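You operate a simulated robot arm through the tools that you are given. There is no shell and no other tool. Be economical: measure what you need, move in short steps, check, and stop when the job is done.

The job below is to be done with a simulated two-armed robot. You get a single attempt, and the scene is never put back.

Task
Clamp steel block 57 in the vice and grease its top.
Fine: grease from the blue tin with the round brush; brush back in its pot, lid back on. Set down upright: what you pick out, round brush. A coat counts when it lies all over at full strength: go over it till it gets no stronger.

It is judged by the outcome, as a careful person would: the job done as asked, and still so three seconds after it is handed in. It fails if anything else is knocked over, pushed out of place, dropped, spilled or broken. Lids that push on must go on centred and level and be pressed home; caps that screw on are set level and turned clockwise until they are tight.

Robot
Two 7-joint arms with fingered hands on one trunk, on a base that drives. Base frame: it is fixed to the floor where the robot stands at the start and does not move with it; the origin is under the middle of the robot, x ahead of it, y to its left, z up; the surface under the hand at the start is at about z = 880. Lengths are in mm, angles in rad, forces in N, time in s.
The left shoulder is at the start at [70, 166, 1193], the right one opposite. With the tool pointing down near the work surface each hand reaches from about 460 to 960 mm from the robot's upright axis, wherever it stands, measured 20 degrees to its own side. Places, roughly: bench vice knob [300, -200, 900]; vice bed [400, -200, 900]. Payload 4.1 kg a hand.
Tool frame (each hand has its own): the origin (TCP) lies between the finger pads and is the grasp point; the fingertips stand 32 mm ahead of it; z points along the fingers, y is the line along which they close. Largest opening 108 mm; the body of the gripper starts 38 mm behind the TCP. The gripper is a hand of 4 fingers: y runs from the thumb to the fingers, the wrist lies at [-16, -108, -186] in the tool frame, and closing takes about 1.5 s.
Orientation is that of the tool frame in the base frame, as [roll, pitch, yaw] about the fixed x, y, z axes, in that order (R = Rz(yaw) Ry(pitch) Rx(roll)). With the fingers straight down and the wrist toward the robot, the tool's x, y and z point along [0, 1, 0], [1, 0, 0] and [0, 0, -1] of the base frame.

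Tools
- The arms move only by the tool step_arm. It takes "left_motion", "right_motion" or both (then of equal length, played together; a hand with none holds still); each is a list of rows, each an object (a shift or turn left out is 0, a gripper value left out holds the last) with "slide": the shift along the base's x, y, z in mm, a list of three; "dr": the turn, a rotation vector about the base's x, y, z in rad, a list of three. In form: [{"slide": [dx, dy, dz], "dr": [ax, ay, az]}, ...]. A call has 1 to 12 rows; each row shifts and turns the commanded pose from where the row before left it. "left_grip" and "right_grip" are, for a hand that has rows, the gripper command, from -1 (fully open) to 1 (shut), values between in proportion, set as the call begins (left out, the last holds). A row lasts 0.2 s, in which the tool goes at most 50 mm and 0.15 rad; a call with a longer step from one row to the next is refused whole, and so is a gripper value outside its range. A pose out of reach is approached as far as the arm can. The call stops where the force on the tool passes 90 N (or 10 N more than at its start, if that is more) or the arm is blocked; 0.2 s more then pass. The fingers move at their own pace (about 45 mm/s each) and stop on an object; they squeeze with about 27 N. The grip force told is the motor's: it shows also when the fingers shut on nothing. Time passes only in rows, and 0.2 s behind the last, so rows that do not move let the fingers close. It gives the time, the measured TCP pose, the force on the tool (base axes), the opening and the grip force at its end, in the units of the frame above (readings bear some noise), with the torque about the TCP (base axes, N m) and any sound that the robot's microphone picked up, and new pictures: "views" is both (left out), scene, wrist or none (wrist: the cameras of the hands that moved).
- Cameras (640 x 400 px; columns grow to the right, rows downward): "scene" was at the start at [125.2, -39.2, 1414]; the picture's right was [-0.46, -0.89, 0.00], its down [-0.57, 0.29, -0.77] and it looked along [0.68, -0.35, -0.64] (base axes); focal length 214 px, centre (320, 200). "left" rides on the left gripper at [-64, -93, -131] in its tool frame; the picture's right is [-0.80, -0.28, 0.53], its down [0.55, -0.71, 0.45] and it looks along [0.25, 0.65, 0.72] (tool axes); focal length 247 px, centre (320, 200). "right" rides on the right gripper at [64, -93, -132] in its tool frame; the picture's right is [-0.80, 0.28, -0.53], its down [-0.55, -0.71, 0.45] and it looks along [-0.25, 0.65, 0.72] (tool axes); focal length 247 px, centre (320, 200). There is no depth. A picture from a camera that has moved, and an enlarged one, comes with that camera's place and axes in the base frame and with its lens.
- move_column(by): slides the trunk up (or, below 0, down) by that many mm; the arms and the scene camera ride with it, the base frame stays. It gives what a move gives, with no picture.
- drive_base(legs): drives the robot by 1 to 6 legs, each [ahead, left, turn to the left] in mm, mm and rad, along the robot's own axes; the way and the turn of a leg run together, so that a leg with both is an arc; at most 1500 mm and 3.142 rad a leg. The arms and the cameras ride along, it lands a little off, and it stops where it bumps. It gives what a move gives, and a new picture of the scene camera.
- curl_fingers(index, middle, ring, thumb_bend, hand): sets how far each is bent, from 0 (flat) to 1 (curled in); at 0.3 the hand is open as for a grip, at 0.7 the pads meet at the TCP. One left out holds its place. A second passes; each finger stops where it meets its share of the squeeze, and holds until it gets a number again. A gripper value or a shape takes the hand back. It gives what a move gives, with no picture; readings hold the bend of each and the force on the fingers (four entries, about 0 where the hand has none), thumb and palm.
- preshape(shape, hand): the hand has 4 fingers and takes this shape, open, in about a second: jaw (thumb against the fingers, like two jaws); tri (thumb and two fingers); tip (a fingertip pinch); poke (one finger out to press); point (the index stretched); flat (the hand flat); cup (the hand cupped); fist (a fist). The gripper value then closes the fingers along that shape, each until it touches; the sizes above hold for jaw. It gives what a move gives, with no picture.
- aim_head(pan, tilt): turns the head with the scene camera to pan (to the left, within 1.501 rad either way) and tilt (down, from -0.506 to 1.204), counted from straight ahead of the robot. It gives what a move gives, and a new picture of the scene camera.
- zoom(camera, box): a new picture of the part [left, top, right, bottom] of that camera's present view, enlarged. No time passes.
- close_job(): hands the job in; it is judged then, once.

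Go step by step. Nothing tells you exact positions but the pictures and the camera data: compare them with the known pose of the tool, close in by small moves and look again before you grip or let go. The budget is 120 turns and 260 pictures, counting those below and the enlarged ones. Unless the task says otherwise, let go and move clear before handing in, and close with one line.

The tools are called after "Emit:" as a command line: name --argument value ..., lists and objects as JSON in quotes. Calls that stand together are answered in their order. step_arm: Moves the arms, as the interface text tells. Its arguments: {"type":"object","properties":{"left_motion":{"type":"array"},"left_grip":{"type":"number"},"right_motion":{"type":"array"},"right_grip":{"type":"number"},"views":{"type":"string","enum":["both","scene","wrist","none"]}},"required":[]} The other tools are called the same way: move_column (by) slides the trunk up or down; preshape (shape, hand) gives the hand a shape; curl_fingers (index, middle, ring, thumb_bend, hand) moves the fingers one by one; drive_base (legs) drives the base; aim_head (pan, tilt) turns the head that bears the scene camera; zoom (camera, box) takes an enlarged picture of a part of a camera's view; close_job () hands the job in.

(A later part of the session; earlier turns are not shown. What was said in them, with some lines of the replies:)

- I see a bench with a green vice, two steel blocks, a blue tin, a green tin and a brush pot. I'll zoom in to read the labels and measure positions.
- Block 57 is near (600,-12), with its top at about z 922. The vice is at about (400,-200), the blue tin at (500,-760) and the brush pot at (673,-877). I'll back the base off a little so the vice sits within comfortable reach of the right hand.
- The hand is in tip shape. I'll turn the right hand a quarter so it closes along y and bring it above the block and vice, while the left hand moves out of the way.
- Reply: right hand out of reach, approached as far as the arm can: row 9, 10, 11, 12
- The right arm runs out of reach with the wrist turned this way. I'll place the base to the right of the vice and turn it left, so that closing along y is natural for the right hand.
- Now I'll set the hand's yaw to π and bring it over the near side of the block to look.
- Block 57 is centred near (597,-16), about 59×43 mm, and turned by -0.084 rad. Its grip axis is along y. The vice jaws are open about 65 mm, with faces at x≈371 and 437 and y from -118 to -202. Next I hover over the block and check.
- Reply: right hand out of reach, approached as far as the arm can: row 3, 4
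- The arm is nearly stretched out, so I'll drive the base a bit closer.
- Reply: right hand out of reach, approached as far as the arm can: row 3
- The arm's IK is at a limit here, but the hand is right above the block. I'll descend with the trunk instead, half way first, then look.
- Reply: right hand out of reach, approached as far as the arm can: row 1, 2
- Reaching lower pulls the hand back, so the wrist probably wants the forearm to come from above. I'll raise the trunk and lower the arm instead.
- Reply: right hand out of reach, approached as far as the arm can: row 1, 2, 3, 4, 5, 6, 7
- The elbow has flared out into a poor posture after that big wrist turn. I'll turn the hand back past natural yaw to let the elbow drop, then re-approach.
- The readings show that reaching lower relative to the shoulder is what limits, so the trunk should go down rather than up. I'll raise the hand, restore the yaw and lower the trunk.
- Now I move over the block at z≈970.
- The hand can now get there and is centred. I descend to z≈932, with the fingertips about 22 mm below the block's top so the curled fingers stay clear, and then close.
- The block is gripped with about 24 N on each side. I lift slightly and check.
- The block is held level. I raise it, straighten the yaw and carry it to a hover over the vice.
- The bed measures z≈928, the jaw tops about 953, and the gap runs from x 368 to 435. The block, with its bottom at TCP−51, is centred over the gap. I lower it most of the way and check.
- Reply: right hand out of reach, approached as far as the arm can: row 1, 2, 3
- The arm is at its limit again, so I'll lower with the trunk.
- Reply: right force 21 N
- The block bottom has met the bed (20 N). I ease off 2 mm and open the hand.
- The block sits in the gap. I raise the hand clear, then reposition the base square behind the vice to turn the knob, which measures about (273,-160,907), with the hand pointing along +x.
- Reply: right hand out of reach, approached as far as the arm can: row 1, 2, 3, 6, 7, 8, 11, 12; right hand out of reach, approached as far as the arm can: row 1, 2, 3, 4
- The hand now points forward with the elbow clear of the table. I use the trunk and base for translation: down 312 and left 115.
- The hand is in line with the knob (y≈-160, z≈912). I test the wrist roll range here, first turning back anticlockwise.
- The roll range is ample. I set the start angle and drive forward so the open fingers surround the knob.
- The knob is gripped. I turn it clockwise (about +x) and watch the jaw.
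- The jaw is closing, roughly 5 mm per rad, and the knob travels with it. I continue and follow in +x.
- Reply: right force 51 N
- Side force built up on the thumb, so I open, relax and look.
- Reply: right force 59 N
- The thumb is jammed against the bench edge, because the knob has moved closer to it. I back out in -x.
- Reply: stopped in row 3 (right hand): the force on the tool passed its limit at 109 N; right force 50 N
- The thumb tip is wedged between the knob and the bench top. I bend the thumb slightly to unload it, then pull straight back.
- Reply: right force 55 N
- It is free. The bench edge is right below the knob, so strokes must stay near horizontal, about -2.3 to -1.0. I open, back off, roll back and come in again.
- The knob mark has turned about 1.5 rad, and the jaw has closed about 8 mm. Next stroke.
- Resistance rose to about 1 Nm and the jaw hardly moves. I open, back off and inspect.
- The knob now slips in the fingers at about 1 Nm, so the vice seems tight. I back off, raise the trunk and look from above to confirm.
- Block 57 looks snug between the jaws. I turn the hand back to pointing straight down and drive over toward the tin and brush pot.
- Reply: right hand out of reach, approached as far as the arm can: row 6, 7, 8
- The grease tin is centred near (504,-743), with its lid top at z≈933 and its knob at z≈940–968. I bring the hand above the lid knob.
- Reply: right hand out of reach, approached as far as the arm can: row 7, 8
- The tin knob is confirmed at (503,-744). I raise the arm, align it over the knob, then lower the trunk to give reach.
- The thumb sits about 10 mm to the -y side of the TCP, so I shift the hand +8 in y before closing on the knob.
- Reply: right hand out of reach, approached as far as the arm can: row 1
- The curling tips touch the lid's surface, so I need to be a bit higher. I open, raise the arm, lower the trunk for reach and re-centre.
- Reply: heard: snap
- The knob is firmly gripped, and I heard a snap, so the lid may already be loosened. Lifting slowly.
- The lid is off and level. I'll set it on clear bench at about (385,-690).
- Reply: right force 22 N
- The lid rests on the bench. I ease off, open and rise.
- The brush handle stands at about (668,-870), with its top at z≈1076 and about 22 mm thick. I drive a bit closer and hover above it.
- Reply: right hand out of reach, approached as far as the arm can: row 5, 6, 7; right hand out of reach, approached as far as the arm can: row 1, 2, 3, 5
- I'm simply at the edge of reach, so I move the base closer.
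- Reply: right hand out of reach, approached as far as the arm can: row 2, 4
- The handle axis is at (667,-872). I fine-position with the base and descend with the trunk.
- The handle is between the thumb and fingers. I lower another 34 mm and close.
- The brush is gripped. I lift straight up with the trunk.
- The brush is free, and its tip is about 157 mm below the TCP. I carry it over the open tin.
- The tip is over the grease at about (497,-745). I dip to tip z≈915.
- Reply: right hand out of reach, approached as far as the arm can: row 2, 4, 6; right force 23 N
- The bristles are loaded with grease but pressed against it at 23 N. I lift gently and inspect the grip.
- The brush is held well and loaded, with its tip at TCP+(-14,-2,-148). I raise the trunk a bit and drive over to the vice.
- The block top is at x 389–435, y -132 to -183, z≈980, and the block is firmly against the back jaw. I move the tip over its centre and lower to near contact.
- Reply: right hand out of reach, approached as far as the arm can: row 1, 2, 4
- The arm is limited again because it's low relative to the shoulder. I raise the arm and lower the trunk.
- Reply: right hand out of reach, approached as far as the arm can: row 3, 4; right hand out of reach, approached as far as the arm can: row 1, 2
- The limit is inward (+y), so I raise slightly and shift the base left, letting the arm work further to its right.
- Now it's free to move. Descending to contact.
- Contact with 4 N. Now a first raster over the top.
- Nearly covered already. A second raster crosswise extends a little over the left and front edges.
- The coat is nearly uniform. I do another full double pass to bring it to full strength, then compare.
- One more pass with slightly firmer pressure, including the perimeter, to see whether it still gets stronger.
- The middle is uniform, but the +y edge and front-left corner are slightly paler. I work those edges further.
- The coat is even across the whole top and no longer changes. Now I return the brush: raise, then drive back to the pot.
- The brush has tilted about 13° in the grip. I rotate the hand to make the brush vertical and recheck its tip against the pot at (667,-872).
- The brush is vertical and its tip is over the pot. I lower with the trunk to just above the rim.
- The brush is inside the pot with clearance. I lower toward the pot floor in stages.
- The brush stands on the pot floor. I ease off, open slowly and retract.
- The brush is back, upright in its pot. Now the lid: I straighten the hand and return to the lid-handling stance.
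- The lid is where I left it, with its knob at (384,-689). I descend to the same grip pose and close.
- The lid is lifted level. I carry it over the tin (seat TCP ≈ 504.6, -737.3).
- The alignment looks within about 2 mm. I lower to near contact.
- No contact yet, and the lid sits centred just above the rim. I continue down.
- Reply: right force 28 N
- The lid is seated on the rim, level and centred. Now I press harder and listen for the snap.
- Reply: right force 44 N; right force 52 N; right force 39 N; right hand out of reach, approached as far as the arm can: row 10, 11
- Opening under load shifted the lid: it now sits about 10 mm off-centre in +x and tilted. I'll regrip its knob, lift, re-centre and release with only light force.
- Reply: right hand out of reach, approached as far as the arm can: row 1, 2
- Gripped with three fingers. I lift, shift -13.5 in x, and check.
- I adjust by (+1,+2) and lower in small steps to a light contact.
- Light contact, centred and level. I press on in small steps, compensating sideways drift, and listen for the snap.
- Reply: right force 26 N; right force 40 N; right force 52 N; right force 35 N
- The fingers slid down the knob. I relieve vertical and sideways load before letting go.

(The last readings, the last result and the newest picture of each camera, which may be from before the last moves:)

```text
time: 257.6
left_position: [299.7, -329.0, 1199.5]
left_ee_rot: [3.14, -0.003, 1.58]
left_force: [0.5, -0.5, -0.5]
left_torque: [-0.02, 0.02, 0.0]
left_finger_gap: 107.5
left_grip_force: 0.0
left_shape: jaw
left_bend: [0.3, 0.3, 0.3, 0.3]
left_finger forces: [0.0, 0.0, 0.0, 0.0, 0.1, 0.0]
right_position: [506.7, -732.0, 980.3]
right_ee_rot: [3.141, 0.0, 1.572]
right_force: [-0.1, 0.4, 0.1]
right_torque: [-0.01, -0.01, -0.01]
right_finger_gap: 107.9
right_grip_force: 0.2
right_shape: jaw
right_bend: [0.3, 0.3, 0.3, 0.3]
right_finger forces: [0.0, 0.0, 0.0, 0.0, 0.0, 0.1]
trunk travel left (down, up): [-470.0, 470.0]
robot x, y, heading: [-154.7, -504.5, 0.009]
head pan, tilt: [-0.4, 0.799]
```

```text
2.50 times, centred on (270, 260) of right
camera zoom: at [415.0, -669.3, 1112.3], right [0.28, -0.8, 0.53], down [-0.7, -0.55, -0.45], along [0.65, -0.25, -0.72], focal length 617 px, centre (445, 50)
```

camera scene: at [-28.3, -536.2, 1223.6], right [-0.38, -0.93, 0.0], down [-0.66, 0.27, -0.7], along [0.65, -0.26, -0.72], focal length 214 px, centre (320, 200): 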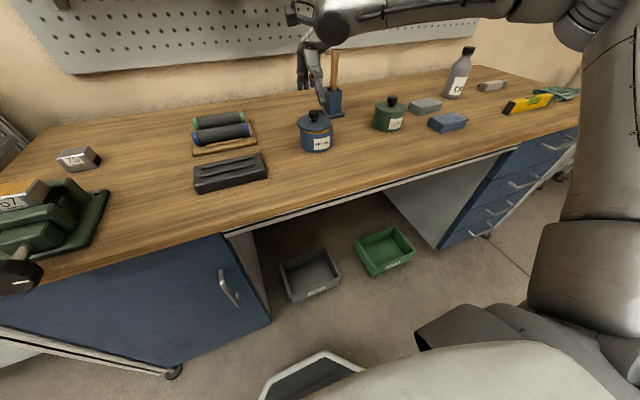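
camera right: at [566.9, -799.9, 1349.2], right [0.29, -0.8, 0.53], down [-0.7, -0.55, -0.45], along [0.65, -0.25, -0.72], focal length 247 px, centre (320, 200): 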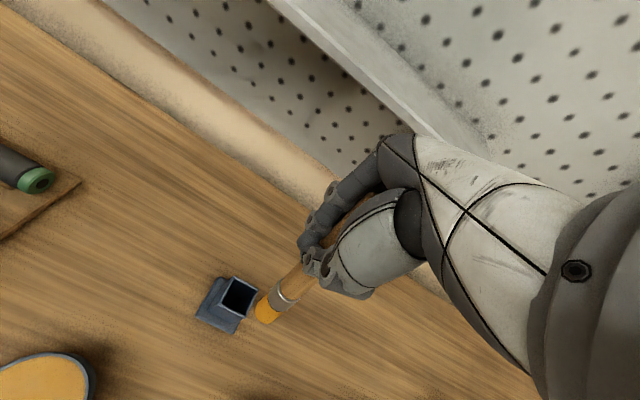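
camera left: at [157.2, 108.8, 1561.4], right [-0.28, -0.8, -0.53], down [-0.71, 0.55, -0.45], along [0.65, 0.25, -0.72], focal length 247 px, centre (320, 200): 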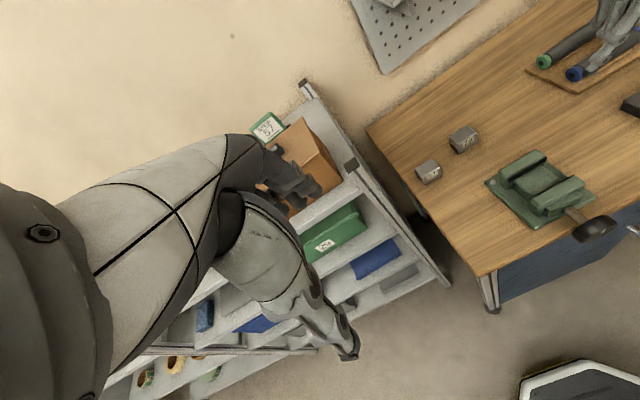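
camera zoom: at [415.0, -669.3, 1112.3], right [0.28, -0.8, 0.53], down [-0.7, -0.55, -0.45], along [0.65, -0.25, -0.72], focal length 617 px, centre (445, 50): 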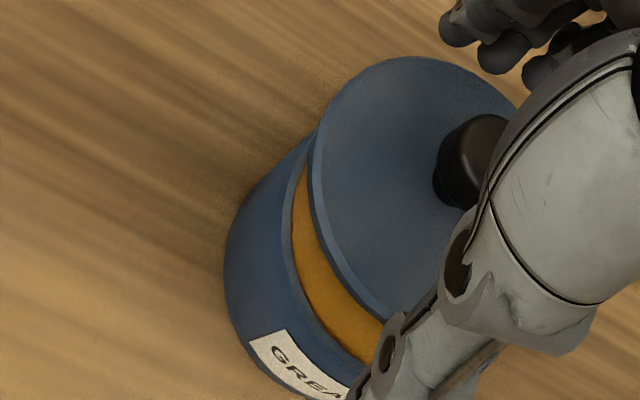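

The lid slid off-centre again, because its plug had not entered yet. I regrip, lift and re-centre; this time I'll search with small circular motions under light pressure until the plug drops in.

Emit:
step_arm --right_motion '[{"slide": [2, 0.5, 6]}, {"slide": [2, 0.5, 5]}, {}]' --views "none"

Emit:
step_arm --right_grip 1 --right_motion '[{}, {}, {}, {}, {}, {}, {}, {}, {}, {}]' --views "none"

Emit:
step_arm --right_motion '[{"slide": [0, 0, 4]}, {"slide": [0, 0, 6]}, {"slide": [0, 0, 6]}, {"slide": [-4, -2, 0]}, {"slide": [-3, -2, 0]}, {}]' --views "none"

Emit:
zoom --camera "scene" --box '[280, 70, 350, 140]'

Emit:
zoom --camera "right" --box '[190, 180, 350, 340]'

```text
time: 258.4
left_position: [300.0, -329.6, 1200.0]
left_ee_rot: [-3.141, -0.001, 1.579]
left_force: [-0.1, -0.6, 0.4]
left_torque: [-0.03, 0.02, 0.03]
left_finger_gap: 107.5
left_grip_force: 0.1
left_shape: jaw
left_bend: [0.3, 0.3, 0.3, 0.3]
left_finger forces: [0.0, 0.1, 0.0, 0.0, 0.1, 0.0]
right_position: [510.2, -731.9, 991.7]
right_ee_rot: [3.14, -0.002, 1.573]
right_force: [-0.2, -0.6, -0.6]
right_torque: [0.01, 0.0, 0.01]
right_finger_gap: 107.5
right_grip_force: 0.0
right_shape: jaw
right_bend: [0.3, 0.3, 0.3, 0.3]
right_finger forces: [0.0, 0.1, 0.0, 0.0, 0.0, 0.0]
trunk travel left (down, up): [-470.0, 470.0]
robot x, y, heading: [-152.5, -500.6, 0.01]
head pan, tilt: [-0.4, 0.799]
```

```text
time: 260.6
left_position: [300.4, -329.6, 1200.9]
left_ee_rot: [3.141, -0.002, 1.579]
left_force: [1.4, 0.3, 0.2]
left_torque: [0.02, 0.01, -0.01]
left_finger_gap: 107.7
left_grip_force: 0.1
left_shape: jaw
left_bend: [0.3, 0.3, 0.3, 0.3]
left_finger forces: [0.0, 0.0, 0.0, 0.0, 0.0, 0.0]
right_position: [509.8, -731.3, 992.6]
right_ee_rot: [3.138, 0.0, 1.572]
right_force: [0.0, -0.1, 0.3]
right_torque: [0.01, -0.07, -0.01]
right_finger_gap: 8.6
right_grip_force: 27.1
right_shape: jaw
right_bend: [0.7, 0.59, 0.62, 0.75]
right_finger forces: [0.0, 9.2, 4.9, 0.1, 22.2, 0.0]
trunk travel left (down, up): [-470.0, 470.0]
robot x, y, heading: [-150.0, -504.2, 0.01]
head pan, tilt: [-0.4, 0.799]
```

```text
time: 262.0
left_position: [299.8, -330.1, 1199.4]
left_ee_rot: [3.141, -0.001, 1.578]
left_force: [0.1, 0.2, -1.0]
left_torque: [0.0, 0.01, 0.02]
left_finger_gap: 107.8
left_grip_force: 0.1
left_shape: jaw
left_bend: [0.3, 0.3, 0.3, 0.3]
left_finger forces: [0.0, 0.0, 0.0, 0.0, 0.0, 0.0]
right_position: [503.6, -734.8, 1006.8]
right_ee_rot: [3.139, -0.002, 1.574]
right_force: [-0.1, -1.0, 0.1]
right_torque: [0.0, 0.0, 0.02]
right_finger_gap: 8.8
right_grip_force: 26.3
right_shape: jaw
right_bend: [0.7, 0.59, 0.62, 0.75]
right_finger forces: [0.0, 9.0, 4.8, 0.0, 22.6, 0.0]
trunk travel left (down, up): [-470.0, 470.0]
robot x, y, heading: [-150.7, -504.5, 0.01]
head pan, tilt: [-0.4, 0.799]
```

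```text
5.71 times, centred on (315, 105) of scene
camera zoom: at [-27.0, -535.7, 1175.4], right [-0.38, -0.93, 0.0], down [-0.66, 0.27, -0.7], along [0.64, -0.26, -0.72], focal length 1226 px, centre (349, 743)
```

zoom: 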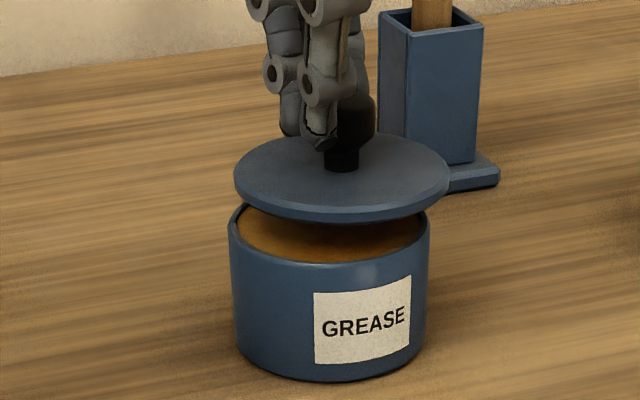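

```text
2.50 times, centred on (270, 260) of right
camera zoom: at [412.2, -672.1, 1138.9], right [0.28, -0.8, 0.53], down [-0.7, -0.55, -0.45], along [0.65, -0.25, -0.72], focal length 617 px, centre (445, 50)
```

zoom: 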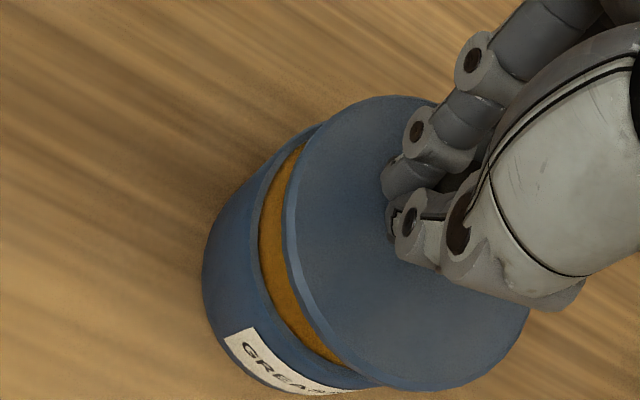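

Emit:
step_arm --right_motion '[{"slide": [1, 3, -2]}, {"slide": [0.8, 2.8, -4]}, {"slide": [0, 0, -4]}, {"slide": [0, 0, -4]}, {}]' --views "none"

Emit:
zoom --camera "scene" --box '[280, 70, 350, 140]'

Emit:
zoom --camera "right" --box '[190, 180, 350, 340]'

```text
time: 263.2
left_position: [299.0, -328.6, 1200.5]
left_ee_rot: [-3.14, -0.003, 1.579]
left_force: [0.6, 0.0, -1.6]
left_torque: [0.01, -0.01, 0.01]
left_finger_gap: 107.8
left_grip_force: 0.1
left_shape: jaw
left_bend: [0.3, 0.3, 0.3, 0.3]
left_finger forces: [0.0, 0.0, 0.0, 0.0, 0.0, 0.0]
right_position: [505.8, -729.0, 994.0]
right_ee_rot: [3.14, 0.0, 1.572]
right_force: [0.2, -0.9, -0.1]
right_torque: [-0.01, 0.0, 0.0]
right_finger_gap: 8.6
right_grip_force: 27.7
right_shape: jaw
right_bend: [0.7, 0.59, 0.62, 0.75]
right_finger forces: [0.0, 9.1, 4.9, 0.1, 22.5, 0.0]
trunk travel left (down, up): [-470.0, 470.0]
robot x, y, heading: [-152.4, -503.1, 0.009]
head pan, tilt: [-0.4, 0.799]
```

```text
5.71 times, centred on (315, 105) of scene
camera zoom: at [-27.1, -535.6, 1175.4], right [-0.38, -0.93, 0.0], down [-0.66, 0.27, -0.7], along [0.64, -0.26, -0.72], focal length 1226 px, centre (349, 743)
```

zoom: 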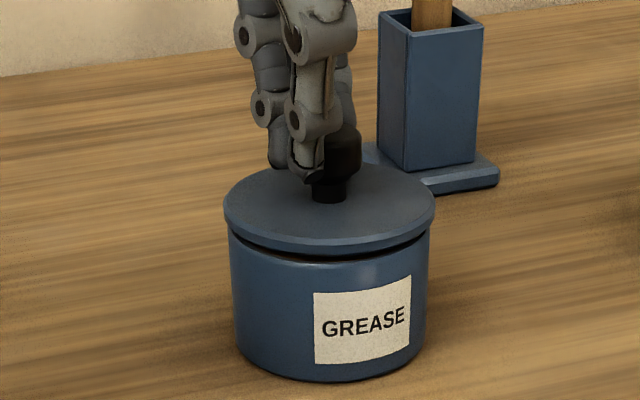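

```text
2.50 times, centred on (270, 260) of right
camera zoom: at [414.0, -666.6, 1125.3], right [0.28, -0.8, 0.53], down [-0.7, -0.55, -0.45], along [0.65, -0.25, -0.72], focal length 617 px, centre (445, 50)
```

zoom: 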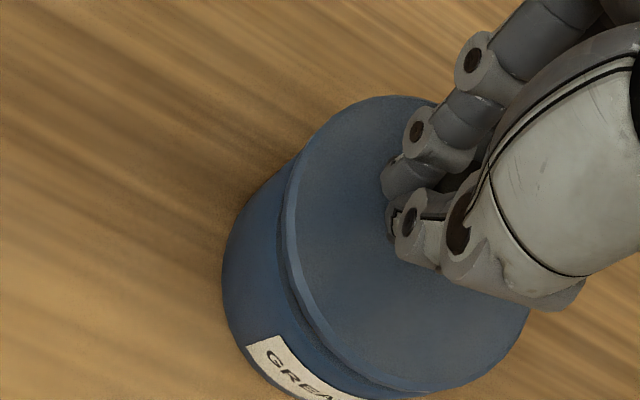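

Emit:
step_arm --right_motion '[{"slide": [0.3, 0.6, -1.5]}, {"slide": [0, 0, -1.5]}, {"slide": [0, 0, -1]}, {}]' --views "none"

Emit:
step_arm --right_motion '[{"slide": [1, 0, -0.5]}, {"slide": [0, 1, -0.3]}, {"slide": [-1, 0, -0.3]}, {"slide": [-1, 0, -0.3]}, {"slide": [0, -1, -0.3]}, {"slide": [0, -1, -0.3]}, {"slide": [1, 0, 0]}, {"slide": [1, 0, 0]}, {"slide": [1, 0, 0]}, {"slide": [0, 1, 0]}, {"slide": [0, 1, 0]}, {"slide": [0, 1, 0]}]' --views "none"

Emit:
step_arm --right_motion '[{"slide": [-1, 0, -0.5]}, {"slide": [-1, 0, -0.3]}, {"slide": [-1, 0, -0.3]}, {"slide": [-1, 0, -0.3]}, {"slide": [0, -1, -0.3]}, {"slide": [0, -1, 0]}, {"slide": [0, -1, 0]}, {"slide": [0, -1, 0]}, {"slide": [1, 1, 0]}, {"slide": [1, 1, 0]}, {"slide": [0, 0, -0.5]}, {}]' --views "none"

Emit:
zoom --camera "scene" --box '[280, 70, 350, 140]'

```text
time: 264.2
left_position: [298.8, -328.5, 1201.0]
left_ee_rot: [3.141, -0.001, 1.579]
left_force: [0.2, 0.4, 0.2]
left_torque: [-0.01, 0.03, 0.01]
left_finger_gap: 107.7
left_grip_force: 0.0
left_shape: jaw
left_bend: [0.3, 0.3, 0.3, 0.3]
left_finger forces: [0.0, 0.1, 0.0, 0.1, 0.0, 0.1]
right_position: [505.9, -728.0, 991.0]
right_ee_rot: [3.141, -0.001, 1.573]
right_force: [0.8, -0.6, 5.4]
right_torque: [-0.11, -0.08, 0.0]
right_finger_gap: 8.8
right_grip_force: 27.0
right_shape: jaw
right_bend: [0.7, 0.59, 0.62, 0.75]
right_finger forces: [0.0, 9.4, 5.5, 0.0, 22.9, 0.0]
trunk travel left (down, up): [-470.0, 470.0]
robot x, y, heading: [-151.6, -504.4, 0.008]
head pan, tilt: [-0.4, 0.799]
```

```text
time: 266.8
left_position: [297.8, -329.6, 1200.5]
left_ee_rot: [3.141, -0.002, 1.579]
left_force: [-1.1, -0.8, 0.3]
left_torque: [-0.01, 0.0, -0.02]
left_finger_gap: 107.6
left_grip_force: 0.2
left_shape: jaw
left_bend: [0.3, 0.3, 0.3, 0.3]
left_finger forces: [0.0, 0.1, 0.0, 0.1, 0.0, 0.0]
right_position: [508.0, -727.0, 990.4]
right_ee_rot: [3.139, 0.0, 1.57]
right_force: [-3.9, -2.6, 12.7]
right_torque: [-0.18, 0.04, -0.01]
right_finger_gap: 9.4
right_grip_force: 27.2
right_shape: jaw
right_bend: [0.7, 0.59, 0.61, 0.75]
right_finger forces: [0.0, 8.9, 4.4, 0.1, 24.4, 0.0]
trunk travel left (down, up): [-470.0, 470.0]
robot x, y, heading: [-150.4, -505.6, 0.01]
head pan, tilt: [-0.4, 0.799]
```

```text
time: 269.4
left_position: [297.1, -327.5, 1200.8]
left_ee_rot: [3.139, 0.0, 1.58]
left_force: [-0.3, -1.5, -0.3]
left_torque: [0.02, 0.02, 0.01]
left_finger_gap: 107.5
left_grip_force: 0.0
left_shape: jaw
left_bend: [0.3, 0.3, 0.3, 0.3]
left_finger forces: [0.0, 0.1, 0.0, 0.1, 0.1, 0.0]
right_position: [504.6, -725.7, 988.3]
right_ee_rot: [3.138, 0.002, 1.573]
right_force: [-5.2, 11.7, 17.8]
right_torque: [0.09, 0.07, -0.05]
right_finger_gap: 9.5
right_grip_force: 27.4
right_shape: jaw
right_bend: [0.7, 0.6, 0.61, 0.76]
right_finger forces: [0.1, 8.4, 3.8, 0.0, 34.0, 0.1]
trunk travel left (down, up): [-470.0, 470.0]
robot x, y, heading: [-149.6, -501.2, 0.013]
head pan, tilt: [-0.4, 0.799]
heard: snap
```

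```text
5.71 times, centred on (315, 105) of scene
camera zoom: at [-29.9, -533.1, 1175.8], right [-0.38, -0.93, 0.0], down [-0.66, 0.27, -0.7], along [0.65, -0.27, -0.71], focal length 1226 px, centre (349, 743)
```

zoom: 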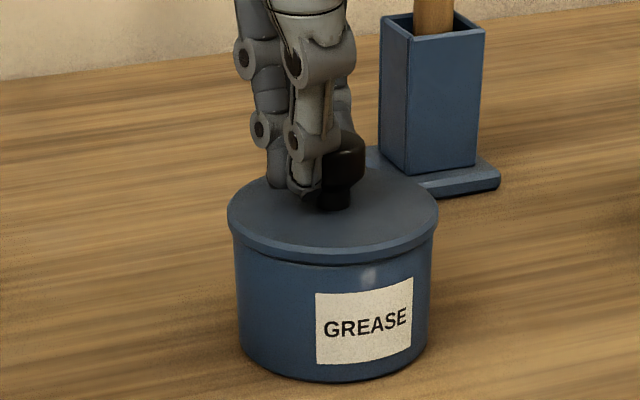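

A snap: the plug has gone in. I relieve the side load, open under slight downward load, rise and look.

Emit:
step_arm --right_motion '[{"slide": [-0.8, 1.5, 0.5]}, {}]' --views "none"

Emit:
step_arm --right_grip -1 --right_motion '[{}, {}, {}, {}, {}, {}, {}, {}]' --views "none"

Emit:
step_arm --right_motion '[{"slide": [0, 0, 15]}, {"slide": [0, 0, 25]}, {"slide": [0, 0, 30]}, {}]' --views "none"

Emit:
preshape --shape "fist" --hand "right"

Emit:
zoom --camera "scene" --box '[275, 50, 365, 140]'

Emit:
zoom --camera "right" --box '[180, 140, 400, 360]'

```text
time: 270.0
left_position: [295.7, -327.0, 1200.3]
left_ee_rot: [3.139, 0.0, 1.58]
left_force: [0.0, 0.2, 0.8]
left_torque: [-0.03, 0.0, 0.01]
left_finger_gap: 107.6
left_grip_force: 0.0
left_shape: jaw
left_bend: [0.3, 0.3, 0.3, 0.3]
left_finger forces: [0.0, 0.0, 0.1, 0.0, 0.1, 0.0]
right_position: [503.1, -726.0, 988.4]
right_ee_rot: [3.138, -0.001, 1.573]
right_force: [-3.2, 9.8, 15.6]
right_torque: [0.09, 0.06, 0.0]
right_finger_gap: 9.4
right_grip_force: 26.7
right_shape: jaw
right_bend: [0.7, 0.6, 0.61, 0.76]
right_finger forces: [0.1, 8.1, 4.2, 0.1, 31.8, 0.0]
trunk travel left (down, up): [-470.0, 470.0]
robot x, y, heading: [-151.7, -503.8, 0.012]
head pan, tilt: [-0.4, 0.799]
```

```text
time: 271.8
left_position: [299.6, -329.4, 1200.4]
left_ee_rot: [-3.141, -0.002, 1.579]
left_force: [0.7, 0.4, 0.0]
left_torque: [0.0, 0.0, 0.04]
left_finger_gap: 107.5
left_grip_force: 0.0
left_shape: jaw
left_bend: [0.3, 0.3, 0.3, 0.3]
left_finger forces: [0.0, 0.1, 0.1, 0.0, 0.1, 0.1]
right_position: [505.2, -727.9, 984.9]
right_ee_rot: [3.14, 0.0, 1.57]
right_force: [-0.3, 0.4, 0.4]
right_torque: [0.0, 0.01, 0.0]
right_finger_gap: 107.5
right_grip_force: 0.1
right_shape: jaw
right_bend: [0.3, 0.3, 0.3, 0.3]
right_finger forces: [0.0, 0.0, 0.0, 0.0, 0.0, 0.1]
trunk travel left (down, up): [-470.0, 470.0]
robot x, y, heading: [-150.0, -505.1, 0.008]
head pan, tilt: [-0.4, 0.799]
```

```text
time: 272.8
left_position: [299.1, -328.8, 1199.7]
left_ee_rot: [3.141, 0.0, 1.579]
left_force: [-0.1, 0.4, -0.3]
left_torque: [-0.02, 0.0, 0.02]
left_finger_gap: 107.8
left_grip_force: 0.1
left_shape: jaw
left_bend: [0.3, 0.3, 0.3, 0.3]
left_finger forces: [0.0, 0.1, 0.0, 0.1, 0.0, 0.0]
right_position: [505.0, -728.8, 1056.9]
right_ee_rot: [3.141, -0.002, 1.573]
right_force: [-0.9, 0.4, 0.7]
right_torque: [0.02, 0.02, -0.04]
right_finger_gap: 107.5
right_grip_force: 0.1
right_shape: jaw
right_bend: [0.3, 0.3, 0.3, 0.3]
right_finger forces: [0.0, 0.1, 0.1, 0.0, 0.0, 0.1]
trunk travel left (down, up): [-470.0, 470.0]
robot x, y, heading: [-149.1, -506.2, 0.012]
head pan, tilt: [-0.4, 0.799]
```

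```text
time: 273.7
left_position: [299.9, -328.7, 1198.5]
left_ee_rot: [3.14, -0.002, 1.579]
left_force: [-0.7, -0.8, -0.2]
left_torque: [-0.03, 0.01, -0.01]
left_finger_gap: 107.5
left_grip_force: 0.0
left_shape: jaw
left_bend: [0.3, 0.3, 0.3, 0.3]
left_finger forces: [0.0, 0.0, 0.1, 0.0, 0.1, 0.1]
right_position: [505.6, -728.7, 1056.3]
right_ee_rot: [3.14, 0.002, 1.572]
right_force: [-0.5, 0.4, -0.1]
right_torque: [0.03, 0.03, -0.02]
right_finger_gap: 0.2
right_grip_force: 0.1
right_shape: fist
right_bend: [1.0, 1.0, 1.0, 0.84]
right_finger forces: [0.0, 0.0, 0.0, 0.0, 0.1, 0.0]
trunk travel left (down, up): [-470.0, 470.0]
robot x, y, heading: [-151.9, -505.7, 0.008]
head pan, tilt: [-0.4, 0.799]
```

```text
4.44 times, centred on (320, 95) of scene
camera zoom: at [-27.1, -535.6, 1175.4], right [-0.38, -0.93, 0.0], down [-0.66, 0.27, -0.7], along [0.64, -0.26, -0.72], focal length 953 px, centre (320, 667)
```

zoom: 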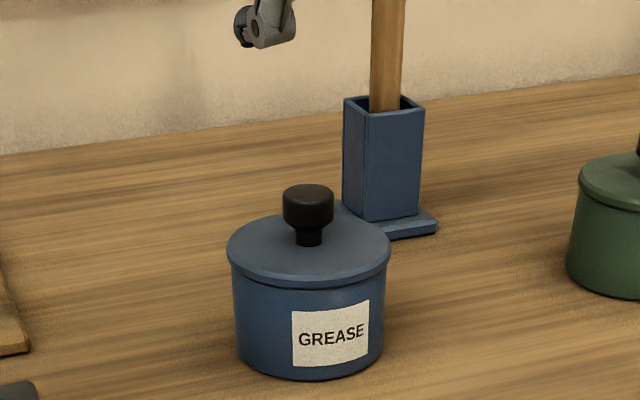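

```text
1.82 times, centred on (290, 250) of right
camera zoom: at [413.3, -666.5, 1187.8], right [0.28, -0.8, 0.53], down [-0.7, -0.55, -0.45], along [0.65, -0.25, -0.72], focal length 449 px, centre (374, 109)
```

zoom: 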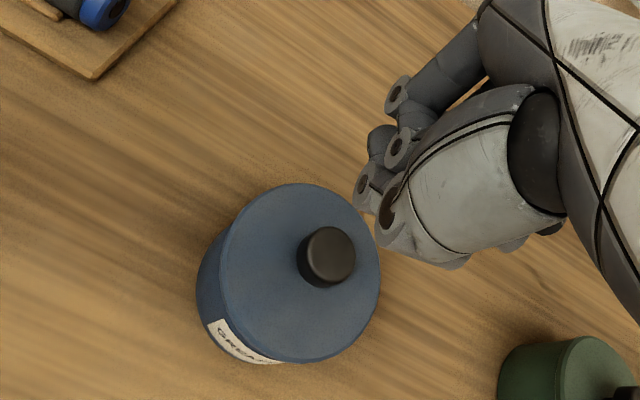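

The lid is on, level and centred, and it snapped. To be sure it's fully home, I press on the knob from above with the fist.

Emit:
step_arm --right_motion '[{"slide": [-5, -5.5, -10]}, {"slide": [-5, -5.5, -15]}, {"slide": [0, 0, -15]}, {"slide": [0, 0, -10]}, {}]' --views "none"

Emit:
zoom --camera "scene" --box '[275, 50, 365, 140]'

Emit:
zoom --camera "right" --box '[180, 140, 400, 360]'

```text
time: 274.9
left_position: [299.4, -328.8, 1198.4]
left_ee_rot: [-3.141, -0.002, 1.58]
left_force: [-0.7, -0.2, -0.6]
left_torque: [-0.04, -0.01, 0.02]
left_finger_gap: 107.7
left_grip_force: 0.1
left_shape: jaw
left_bend: [0.3, 0.3, 0.3, 0.3]
left_finger forces: [0.0, 0.0, 0.0, 0.1, 0.0, 0.0]
right_position: [497.1, -739.7, 1005.1]
right_ee_rot: [3.139, 0.001, 1.571]
right_force: [0.1, -0.3, -0.1]
right_torque: [0.02, -0.02, -0.03]
right_finger_gap: 0.2
right_grip_force: 0.0
right_shape: fist
right_bend: [1.0, 1.0, 1.0, 0.84]
right_finger forces: [0.1, 0.0, 0.0, 0.0, 0.0, 0.0]
trunk travel left (down, up): [-470.0, 470.0]
robot x, y, heading: [-151.2, -502.7, 0.012]
head pan, tilt: [-0.4, 0.799]
```

```text
4.44 times, centred on (320, 95) of scene
camera zoom: at [-27.1, -535.6, 1175.4], right [-0.38, -0.93, 0.0], down [-0.66, 0.27, -0.7], along [0.64, -0.26, -0.72], focal length 953 px, centre (320, 667)
```

zoom: 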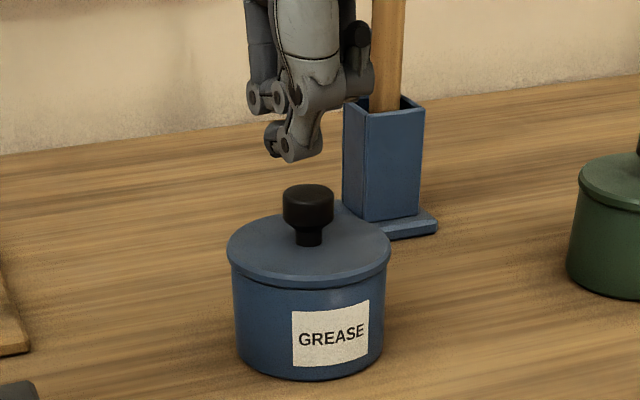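

```text
1.82 times, centred on (290, 250) of right
camera zoom: at [403.7, -677.1, 1136.5], right [0.28, -0.8, 0.53], down [-0.7, -0.55, -0.45], along [0.65, -0.25, -0.72], focal length 449 px, centre (374, 109)
```

zoom: 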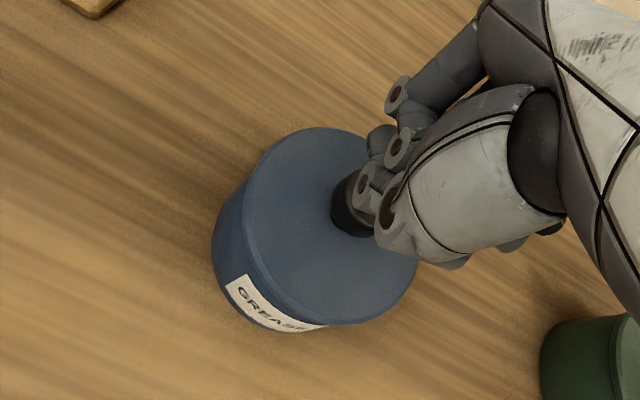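

The bent thumb is the lowest part, so I'll press with it: align it over the knob centre and push straight down.

Emit:
step_arm --right_motion '[{"slide": [6.5, -6, 0]}, {"slide": [6.5, -6.5, 0]}, {"slide": [0, 0, -8]}, {}]' --views "none"

Emit:
zoom --camera "scene" --box '[275, 50, 365, 140]'

Emit:
zoom --camera "right" --box '[180, 140, 400, 360]'

```text
time: 275.9
left_position: [299.9, -329.2, 1199.3]
left_ee_rot: [3.141, -0.002, 1.58]
left_force: [0.0, 0.4, 0.4]
left_torque: [0.01, 0.0, -0.02]
left_finger_gap: 107.6
left_grip_force: 0.0
left_shape: jaw
left_bend: [0.3, 0.3, 0.3, 0.3]
left_finger forces: [0.1, 0.0, 0.0, 0.0, 0.0, 0.0]
right_position: [508.4, -748.2, 998.5]
right_ee_rot: [3.139, -0.002, 1.572]
right_force: [1.7, 0.8, 0.6]
right_torque: [-0.03, 0.02, -0.03]
right_finger_gap: 0.1
right_grip_force: 0.1
right_shape: fist
right_bend: [1.0, 1.0, 1.0, 0.84]
right_finger forces: [0.0, 0.0, 0.0, 0.0, 0.1, 0.0]
trunk travel left (down, up): [-470.0, 470.0]
robot x, y, heading: [-147.1, -505.2, 0.011]
head pan, tilt: [-0.4, 0.799]
```

```text
4.44 times, centred on (320, 95) of scene
camera zoom: at [-27.2, -535.6, 1175.4], right [-0.38, -0.93, 0.0], down [-0.66, 0.27, -0.7], along [0.64, -0.26, -0.72], focal length 953 px, centre (320, 667)
```

zoom: 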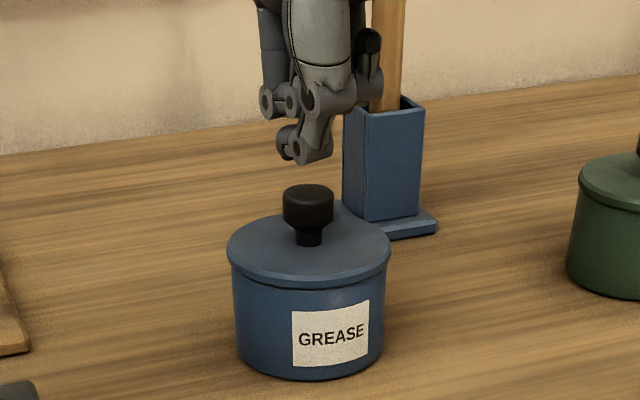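

```text
1.82 times, centred on (290, 250) of right
camera zoom: at [416.3, -688.6, 1129.9], right [0.28, -0.8, 0.53], down [-0.7, -0.55, -0.45], along [0.65, -0.25, -0.72], focal length 449 px, centre (374, 109)
```

zoom: 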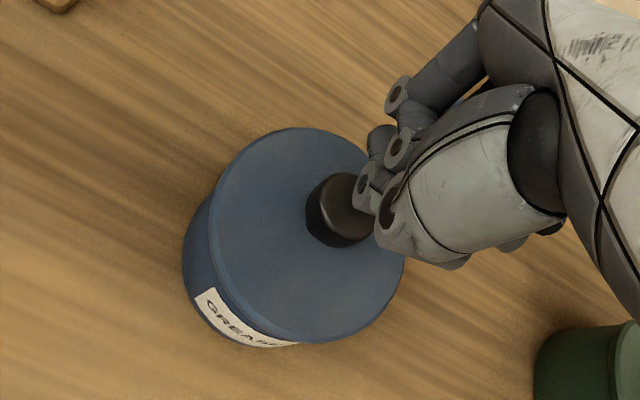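

Emit:
step_arm --right_motion '[{"slide": [-2, 0, -5]}, {"slide": [0, 0, -4]}, {"slide": [0, 0, -3]}, {}]' --views "none"

Emit:
step_arm --right_motion '[{"slide": [0, 0, -2]}, {"slide": [0, 0, -2]}, {"slide": [0, 0, -2]}, {}]' --views "none"

Emit:
zoom --camera "scene" --box '[275, 60, 365, 140]'

```text
time: 276.9
left_position: [299.5, -329.4, 1199.3]
left_ee_rot: [3.14, -0.003, 1.579]
left_force: [0.4, 0.2, 0.7]
left_torque: [0.03, 0.01, -0.03]
left_finger_gap: 108.0
left_grip_force: 0.1
left_shape: jaw
left_bend: [0.3, 0.3, 0.3, 0.3]
left_finger forces: [0.0, 0.0, 0.0, 0.0, 0.1, 0.0]
right_position: [507.4, -752.2, 985.8]
right_ee_rot: [3.138, 0.0, 1.573]
right_force: [0.0, -1.0, 0.8]
right_torque: [0.0, -0.04, -0.03]
right_finger_gap: 0.0
right_grip_force: 0.1
right_shape: fist
right_bend: [1.0, 1.0, 1.0, 0.85]
right_finger forces: [0.0, 0.1, 0.0, 0.1, 1.5, 0.0]
trunk travel left (down, up): [-470.0, 470.0]
robot x, y, heading: [-150.3, -507.1, 0.015]
head pan, tilt: [-0.4, 0.799]
```

```text
time: 277.9
left_position: [297.4, -329.8, 1200.7]
left_ee_rot: [3.139, -0.001, 1.58]
left_force: [-0.2, 0.0, -0.1]
left_torque: [0.0, -0.02, 0.04]
left_finger_gap: 107.8
left_grip_force: 0.0
left_shape: jaw
left_bend: [0.3, 0.3, 0.3, 0.3]
left_finger forces: [0.0, 0.0, 0.1, 0.0, 0.0, 0.0]
right_position: [505.1, -751.9, 981.8]
right_ee_rot: [3.137, -0.002, 1.571]
right_force: [-2.7, -6.1, 16.7]
right_torque: [0.09, -0.24, -0.08]
right_finger_gap: 0.0
right_grip_force: 0.0
right_shape: fist
right_bend: [1.0, 1.0, 1.0, 0.88]
right_finger forces: [0.0, 0.1, 0.1, 0.0, 15.8, 0.1]
trunk travel left (down, up): [-470.0, 470.0]
robot x, y, heading: [-152.1, -505.4, 0.009]
head pan, tilt: [-0.4, 0.799]
```

```text
5.00 times, centred on (320, 100) of scene
camera zoom: at [-29.7, -536.0, 1175.8], right [-0.38, -0.92, 0.0], down [-0.66, 0.27, -0.7], along [0.65, -0.26, -0.72], focal length 1072 px, centre (320, 700)
```

zoom: 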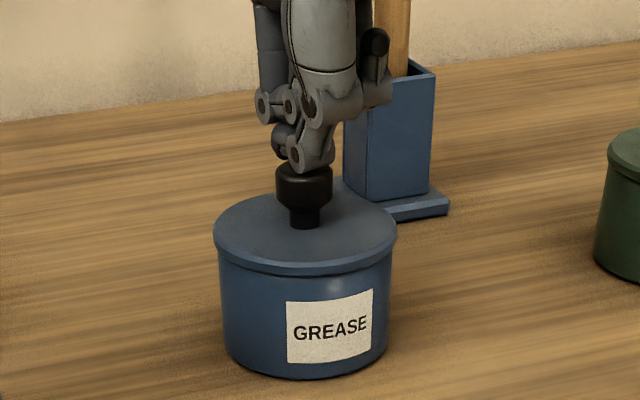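

The thumb is right on the knob and the lid doesn't shift. I press harder.

Emit:
step_arm --right_motion '[{"slide": [0.3, 0.3, -2.5]}, {"slide": [0.3, 0.3, -2.5]}, {"slide": [0.3, 0.3, -2.5]}, {}]' --views "none"

Emit:
step_arm --right_motion '[{"slide": [0.3, 0.3, -2.5]}, {"slide": [0.3, 0.3, -2.5]}, {"slide": [0.3, 0.3, -2]}, {}]' --views "none"

Emit:
zoom --camera "scene" --box '[275, 60, 365, 140]'

```text
time: 278.9
left_position: [293.4, -330.7, 1203.1]
left_ee_rot: [3.134, -0.003, 1.579]
left_force: [-0.2, 0.6, -0.2]
left_torque: [0.0, 0.03, 0.01]
left_finger_gap: 107.7
left_grip_force: 0.1
left_shape: jaw
left_bend: [0.3, 0.3, 0.3, 0.3]
left_finger forces: [0.0, 0.0, 0.0, 0.0, 0.0, 0.0]
right_position: [502.6, -752.1, 980.8]
right_ee_rot: [3.127, -0.004, 1.568]
right_force: [-2.4, -24.0, 59.0]
right_torque: [0.18, 0.1, 0.01]
right_finger_gap: 0.0
right_grip_force: 0.0
right_shape: fist
right_bend: [1.0, 1.0, 1.0, 0.93]
right_finger forces: [0.0, 0.0, 0.1, 0.0, 88.6, 0.0]
trunk travel left (down, up): [-470.0, 470.0]
robot x, y, heading: [-155.1, -505.7, 0.009]
head pan, tilt: [-0.4, 0.799]
```

```text
time: 279.8
left_position: [296.1, -329.4, 1199.4]
left_ee_rot: [3.137, 0.0, 1.577]
left_force: [0.6, 0.2, -0.2]
left_torque: [0.01, 0.03, 0.01]
left_finger_gap: 107.9
left_grip_force: 0.1
left_shape: jaw
left_bend: [0.3, 0.3, 0.3, 0.3]
left_finger forces: [0.0, 0.0, 0.0, 0.1, 0.0, 0.0]
right_position: [509.0, -749.6, 980.4]
right_ee_rot: [3.109, -0.003, 1.568]
right_force: [-9.2, -7.5, 45.2]
right_torque: [0.17, 0.13, 0.01]
right_finger_gap: 0.0
right_grip_force: 0.1
right_shape: fist
right_bend: [1.0, 1.0, 1.0, 0.9]
right_finger forces: [0.0, 0.0, 0.1, 0.0, 58.9, 0.1]
trunk travel left (down, up): [-470.0, 470.0]
robot x, y, heading: [-153.7, -503.8, 0.012]
head pan, tilt: [-0.4, 0.799]
stopped in row 4 (right hand): the force on the tool passed its limit at 91 N (the readings are from after the stop); the commanded pose is now the measured one
```

```text
5.00 times, centred on (320, 100) of scene
camera zoom: at [-31.3, -534.1, 1175.1], right [-0.38, -0.92, 0.0], down [-0.66, 0.27, -0.7], along [0.65, -0.27, -0.71], focal length 1072 px, centre (320, 700)
```

zoom: 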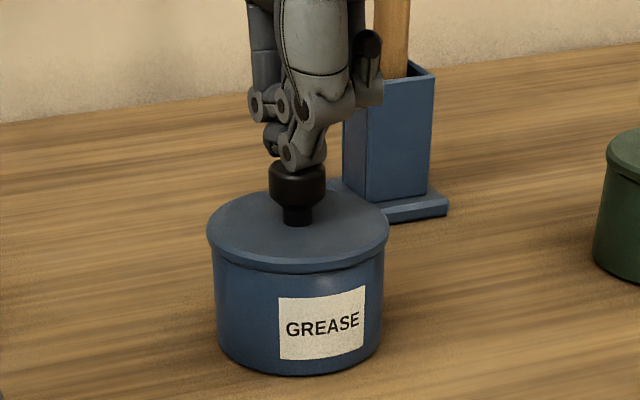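

Pressed at 91 N with no give, so the lid is home. I lift clear and take a last look at everything.

Emit:
step_arm --right_motion '[{"slide": [0, 0, 8]}, {"slide": [0, 0, 20]}, {"slide": [0, 0, 30]}, {}]' --views "none"

Emit:
move_column --by 200

Emit:
aim_head --pan -0.2 --tilt 0.8

Emit:
zoom --camera "scene" --box '[320, 90, 480, 210]'

Emit:
zoom --camera "scene" --box '[100, 150, 260, 310]'

```text
time: 280.8
left_position: [300.7, -330.3, 1200.2]
left_ee_rot: [3.141, -0.001, 1.579]
left_force: [-0.8, 0.4, -0.3]
left_torque: [0.02, 0.03, -0.03]
left_finger_gap: 107.4
left_grip_force: 0.0
left_shape: jaw
left_bend: [0.3, 0.3, 0.3, 0.3]
left_finger forces: [0.1, 0.1, 0.0, 0.0, 0.0, 0.1]
right_position: [510.0, -748.0, 1029.7]
right_ee_rot: [3.126, -0.002, 1.569]
right_force: [0.2, -0.4, -0.4]
right_torque: [0.01, 0.02, 0.02]
right_finger_gap: 0.0
right_grip_force: 0.1
right_shape: fist
right_bend: [1.0, 1.0, 1.0, 0.84]
right_finger forces: [0.0, 0.0, 0.0, 0.1, 0.0, 0.0]
trunk travel left (down, up): [-470.0, 470.0]
robot x, y, heading: [-153.1, -507.3, 0.009]
head pan, tilt: [-0.4, 0.799]
```

```text
time: 283.0
left_position: [300.4, -330.2, 1399.3]
left_ee_rot: [-3.14, -0.002, 1.581]
left_force: [-0.3, -0.7, 0.6]
left_torque: [0.02, -0.03, 0.0]
left_finger_gap: 107.6
left_grip_force: 0.0
left_shape: jaw
left_bend: [0.3, 0.3, 0.3, 0.3]
left_finger forces: [0.1, 0.1, 0.1, 0.1, 0.0, 0.1]
right_position: [510.6, -748.0, 1229.4]
right_ee_rot: [3.125, -0.001, 1.568]
right_force: [-0.4, 0.3, -0.5]
right_torque: [0.01, -0.02, 0.0]
right_finger_gap: 0.0
right_grip_force: 0.1
right_shape: fist
right_bend: [1.0, 1.0, 1.0, 0.84]
right_finger forces: [0.1, 0.0, 0.0, 0.1, 0.0, 0.1]
trunk travel left (down, up): [-670.0, 270.0]
robot x, y, heading: [-154.3, -505.9, 0.011]
head pan, tilt: [-0.4, 0.799]
```

```text
time: 283.7
left_position: [299.6, -329.7, 1400.2]
left_ee_rot: [3.141, -0.002, 1.579]
left_force: [-0.4, -0.2, -1.0]
left_torque: [-0.01, 0.0, 0.0]
left_finger_gap: 107.8
left_grip_force: 0.1
left_shape: jaw
left_bend: [0.3, 0.3, 0.3, 0.3]
left_finger forces: [0.1, 0.0, 0.0, 0.1, 0.0, 0.0]
right_position: [510.8, -748.0, 1230.6]
right_ee_rot: [3.124, -0.003, 1.569]
right_force: [0.4, -0.3, -0.3]
right_torque: [0.01, 0.01, -0.01]
right_finger_gap: 0.3
right_grip_force: 0.1
right_shape: fist
right_bend: [1.0, 1.0, 1.0, 0.84]
right_finger forces: [0.0, 0.0, 0.0, 0.1, 0.0, 0.0]
trunk travel left (down, up): [-670.0, 270.0]
robot x, y, heading: [-149.1, -504.2, 0.012]
head pan, tilt: [-0.201, 0.799]
camera scene: at [-22.5, -520.6, 1375.4], right [-0.19, -0.98, 0.0], down [-0.7, 0.14, -0.7], along [0.68, -0.13, -0.72], focal length 214 px, centre (320, 200)
```

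scene: 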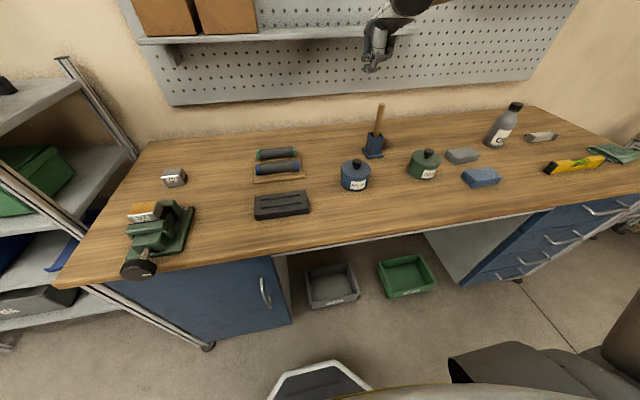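

```text
3.33 times, centred on (400, 150) of scene
camera zoom: at [-22.5, -520.6, 1375.4], right [-0.19, -0.98, 0.0], down [-0.7, 0.14, -0.7], along [0.68, -0.13, -0.72], focal length 715 px, centre (53, 367)
```

zoom: 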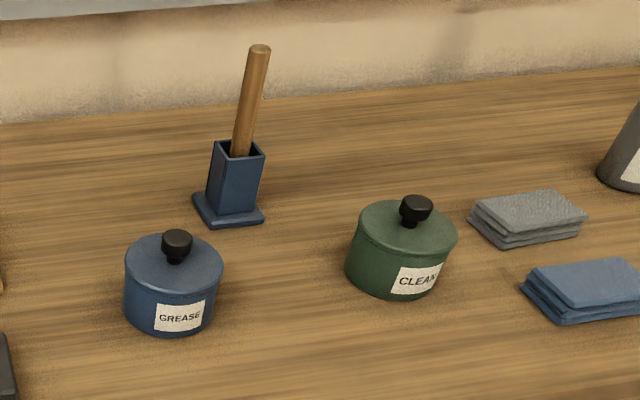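

```text
2.50 times, centred on (180, 230) of scene
camera zoom: at [-22.5, -520.6, 1375.4], right [-0.19, -0.98, 0.0], down [-0.7, 0.14, -0.7], along [0.68, -0.13, -0.72], focal length 536 px, centre (670, 125)
5 turns are left
```

zoom: 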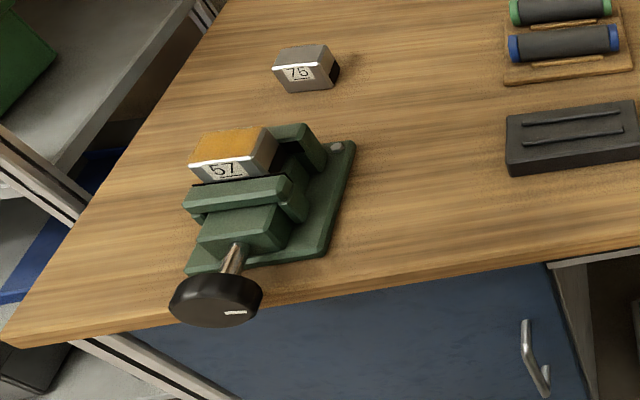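

Everything looks in order: block 57 is clamped with its top coated, the lid is on level, the brush is in its pot, and both hands are clear. I'm handing in the job.

Emit:
close_job

```text
The job is handed in.
```

Block 57 is clamped in the vice and its top greased all over. The round brush is back in its pot, and the lid is pressed home on the blue tin, which may sit a few millimetres from where it started.
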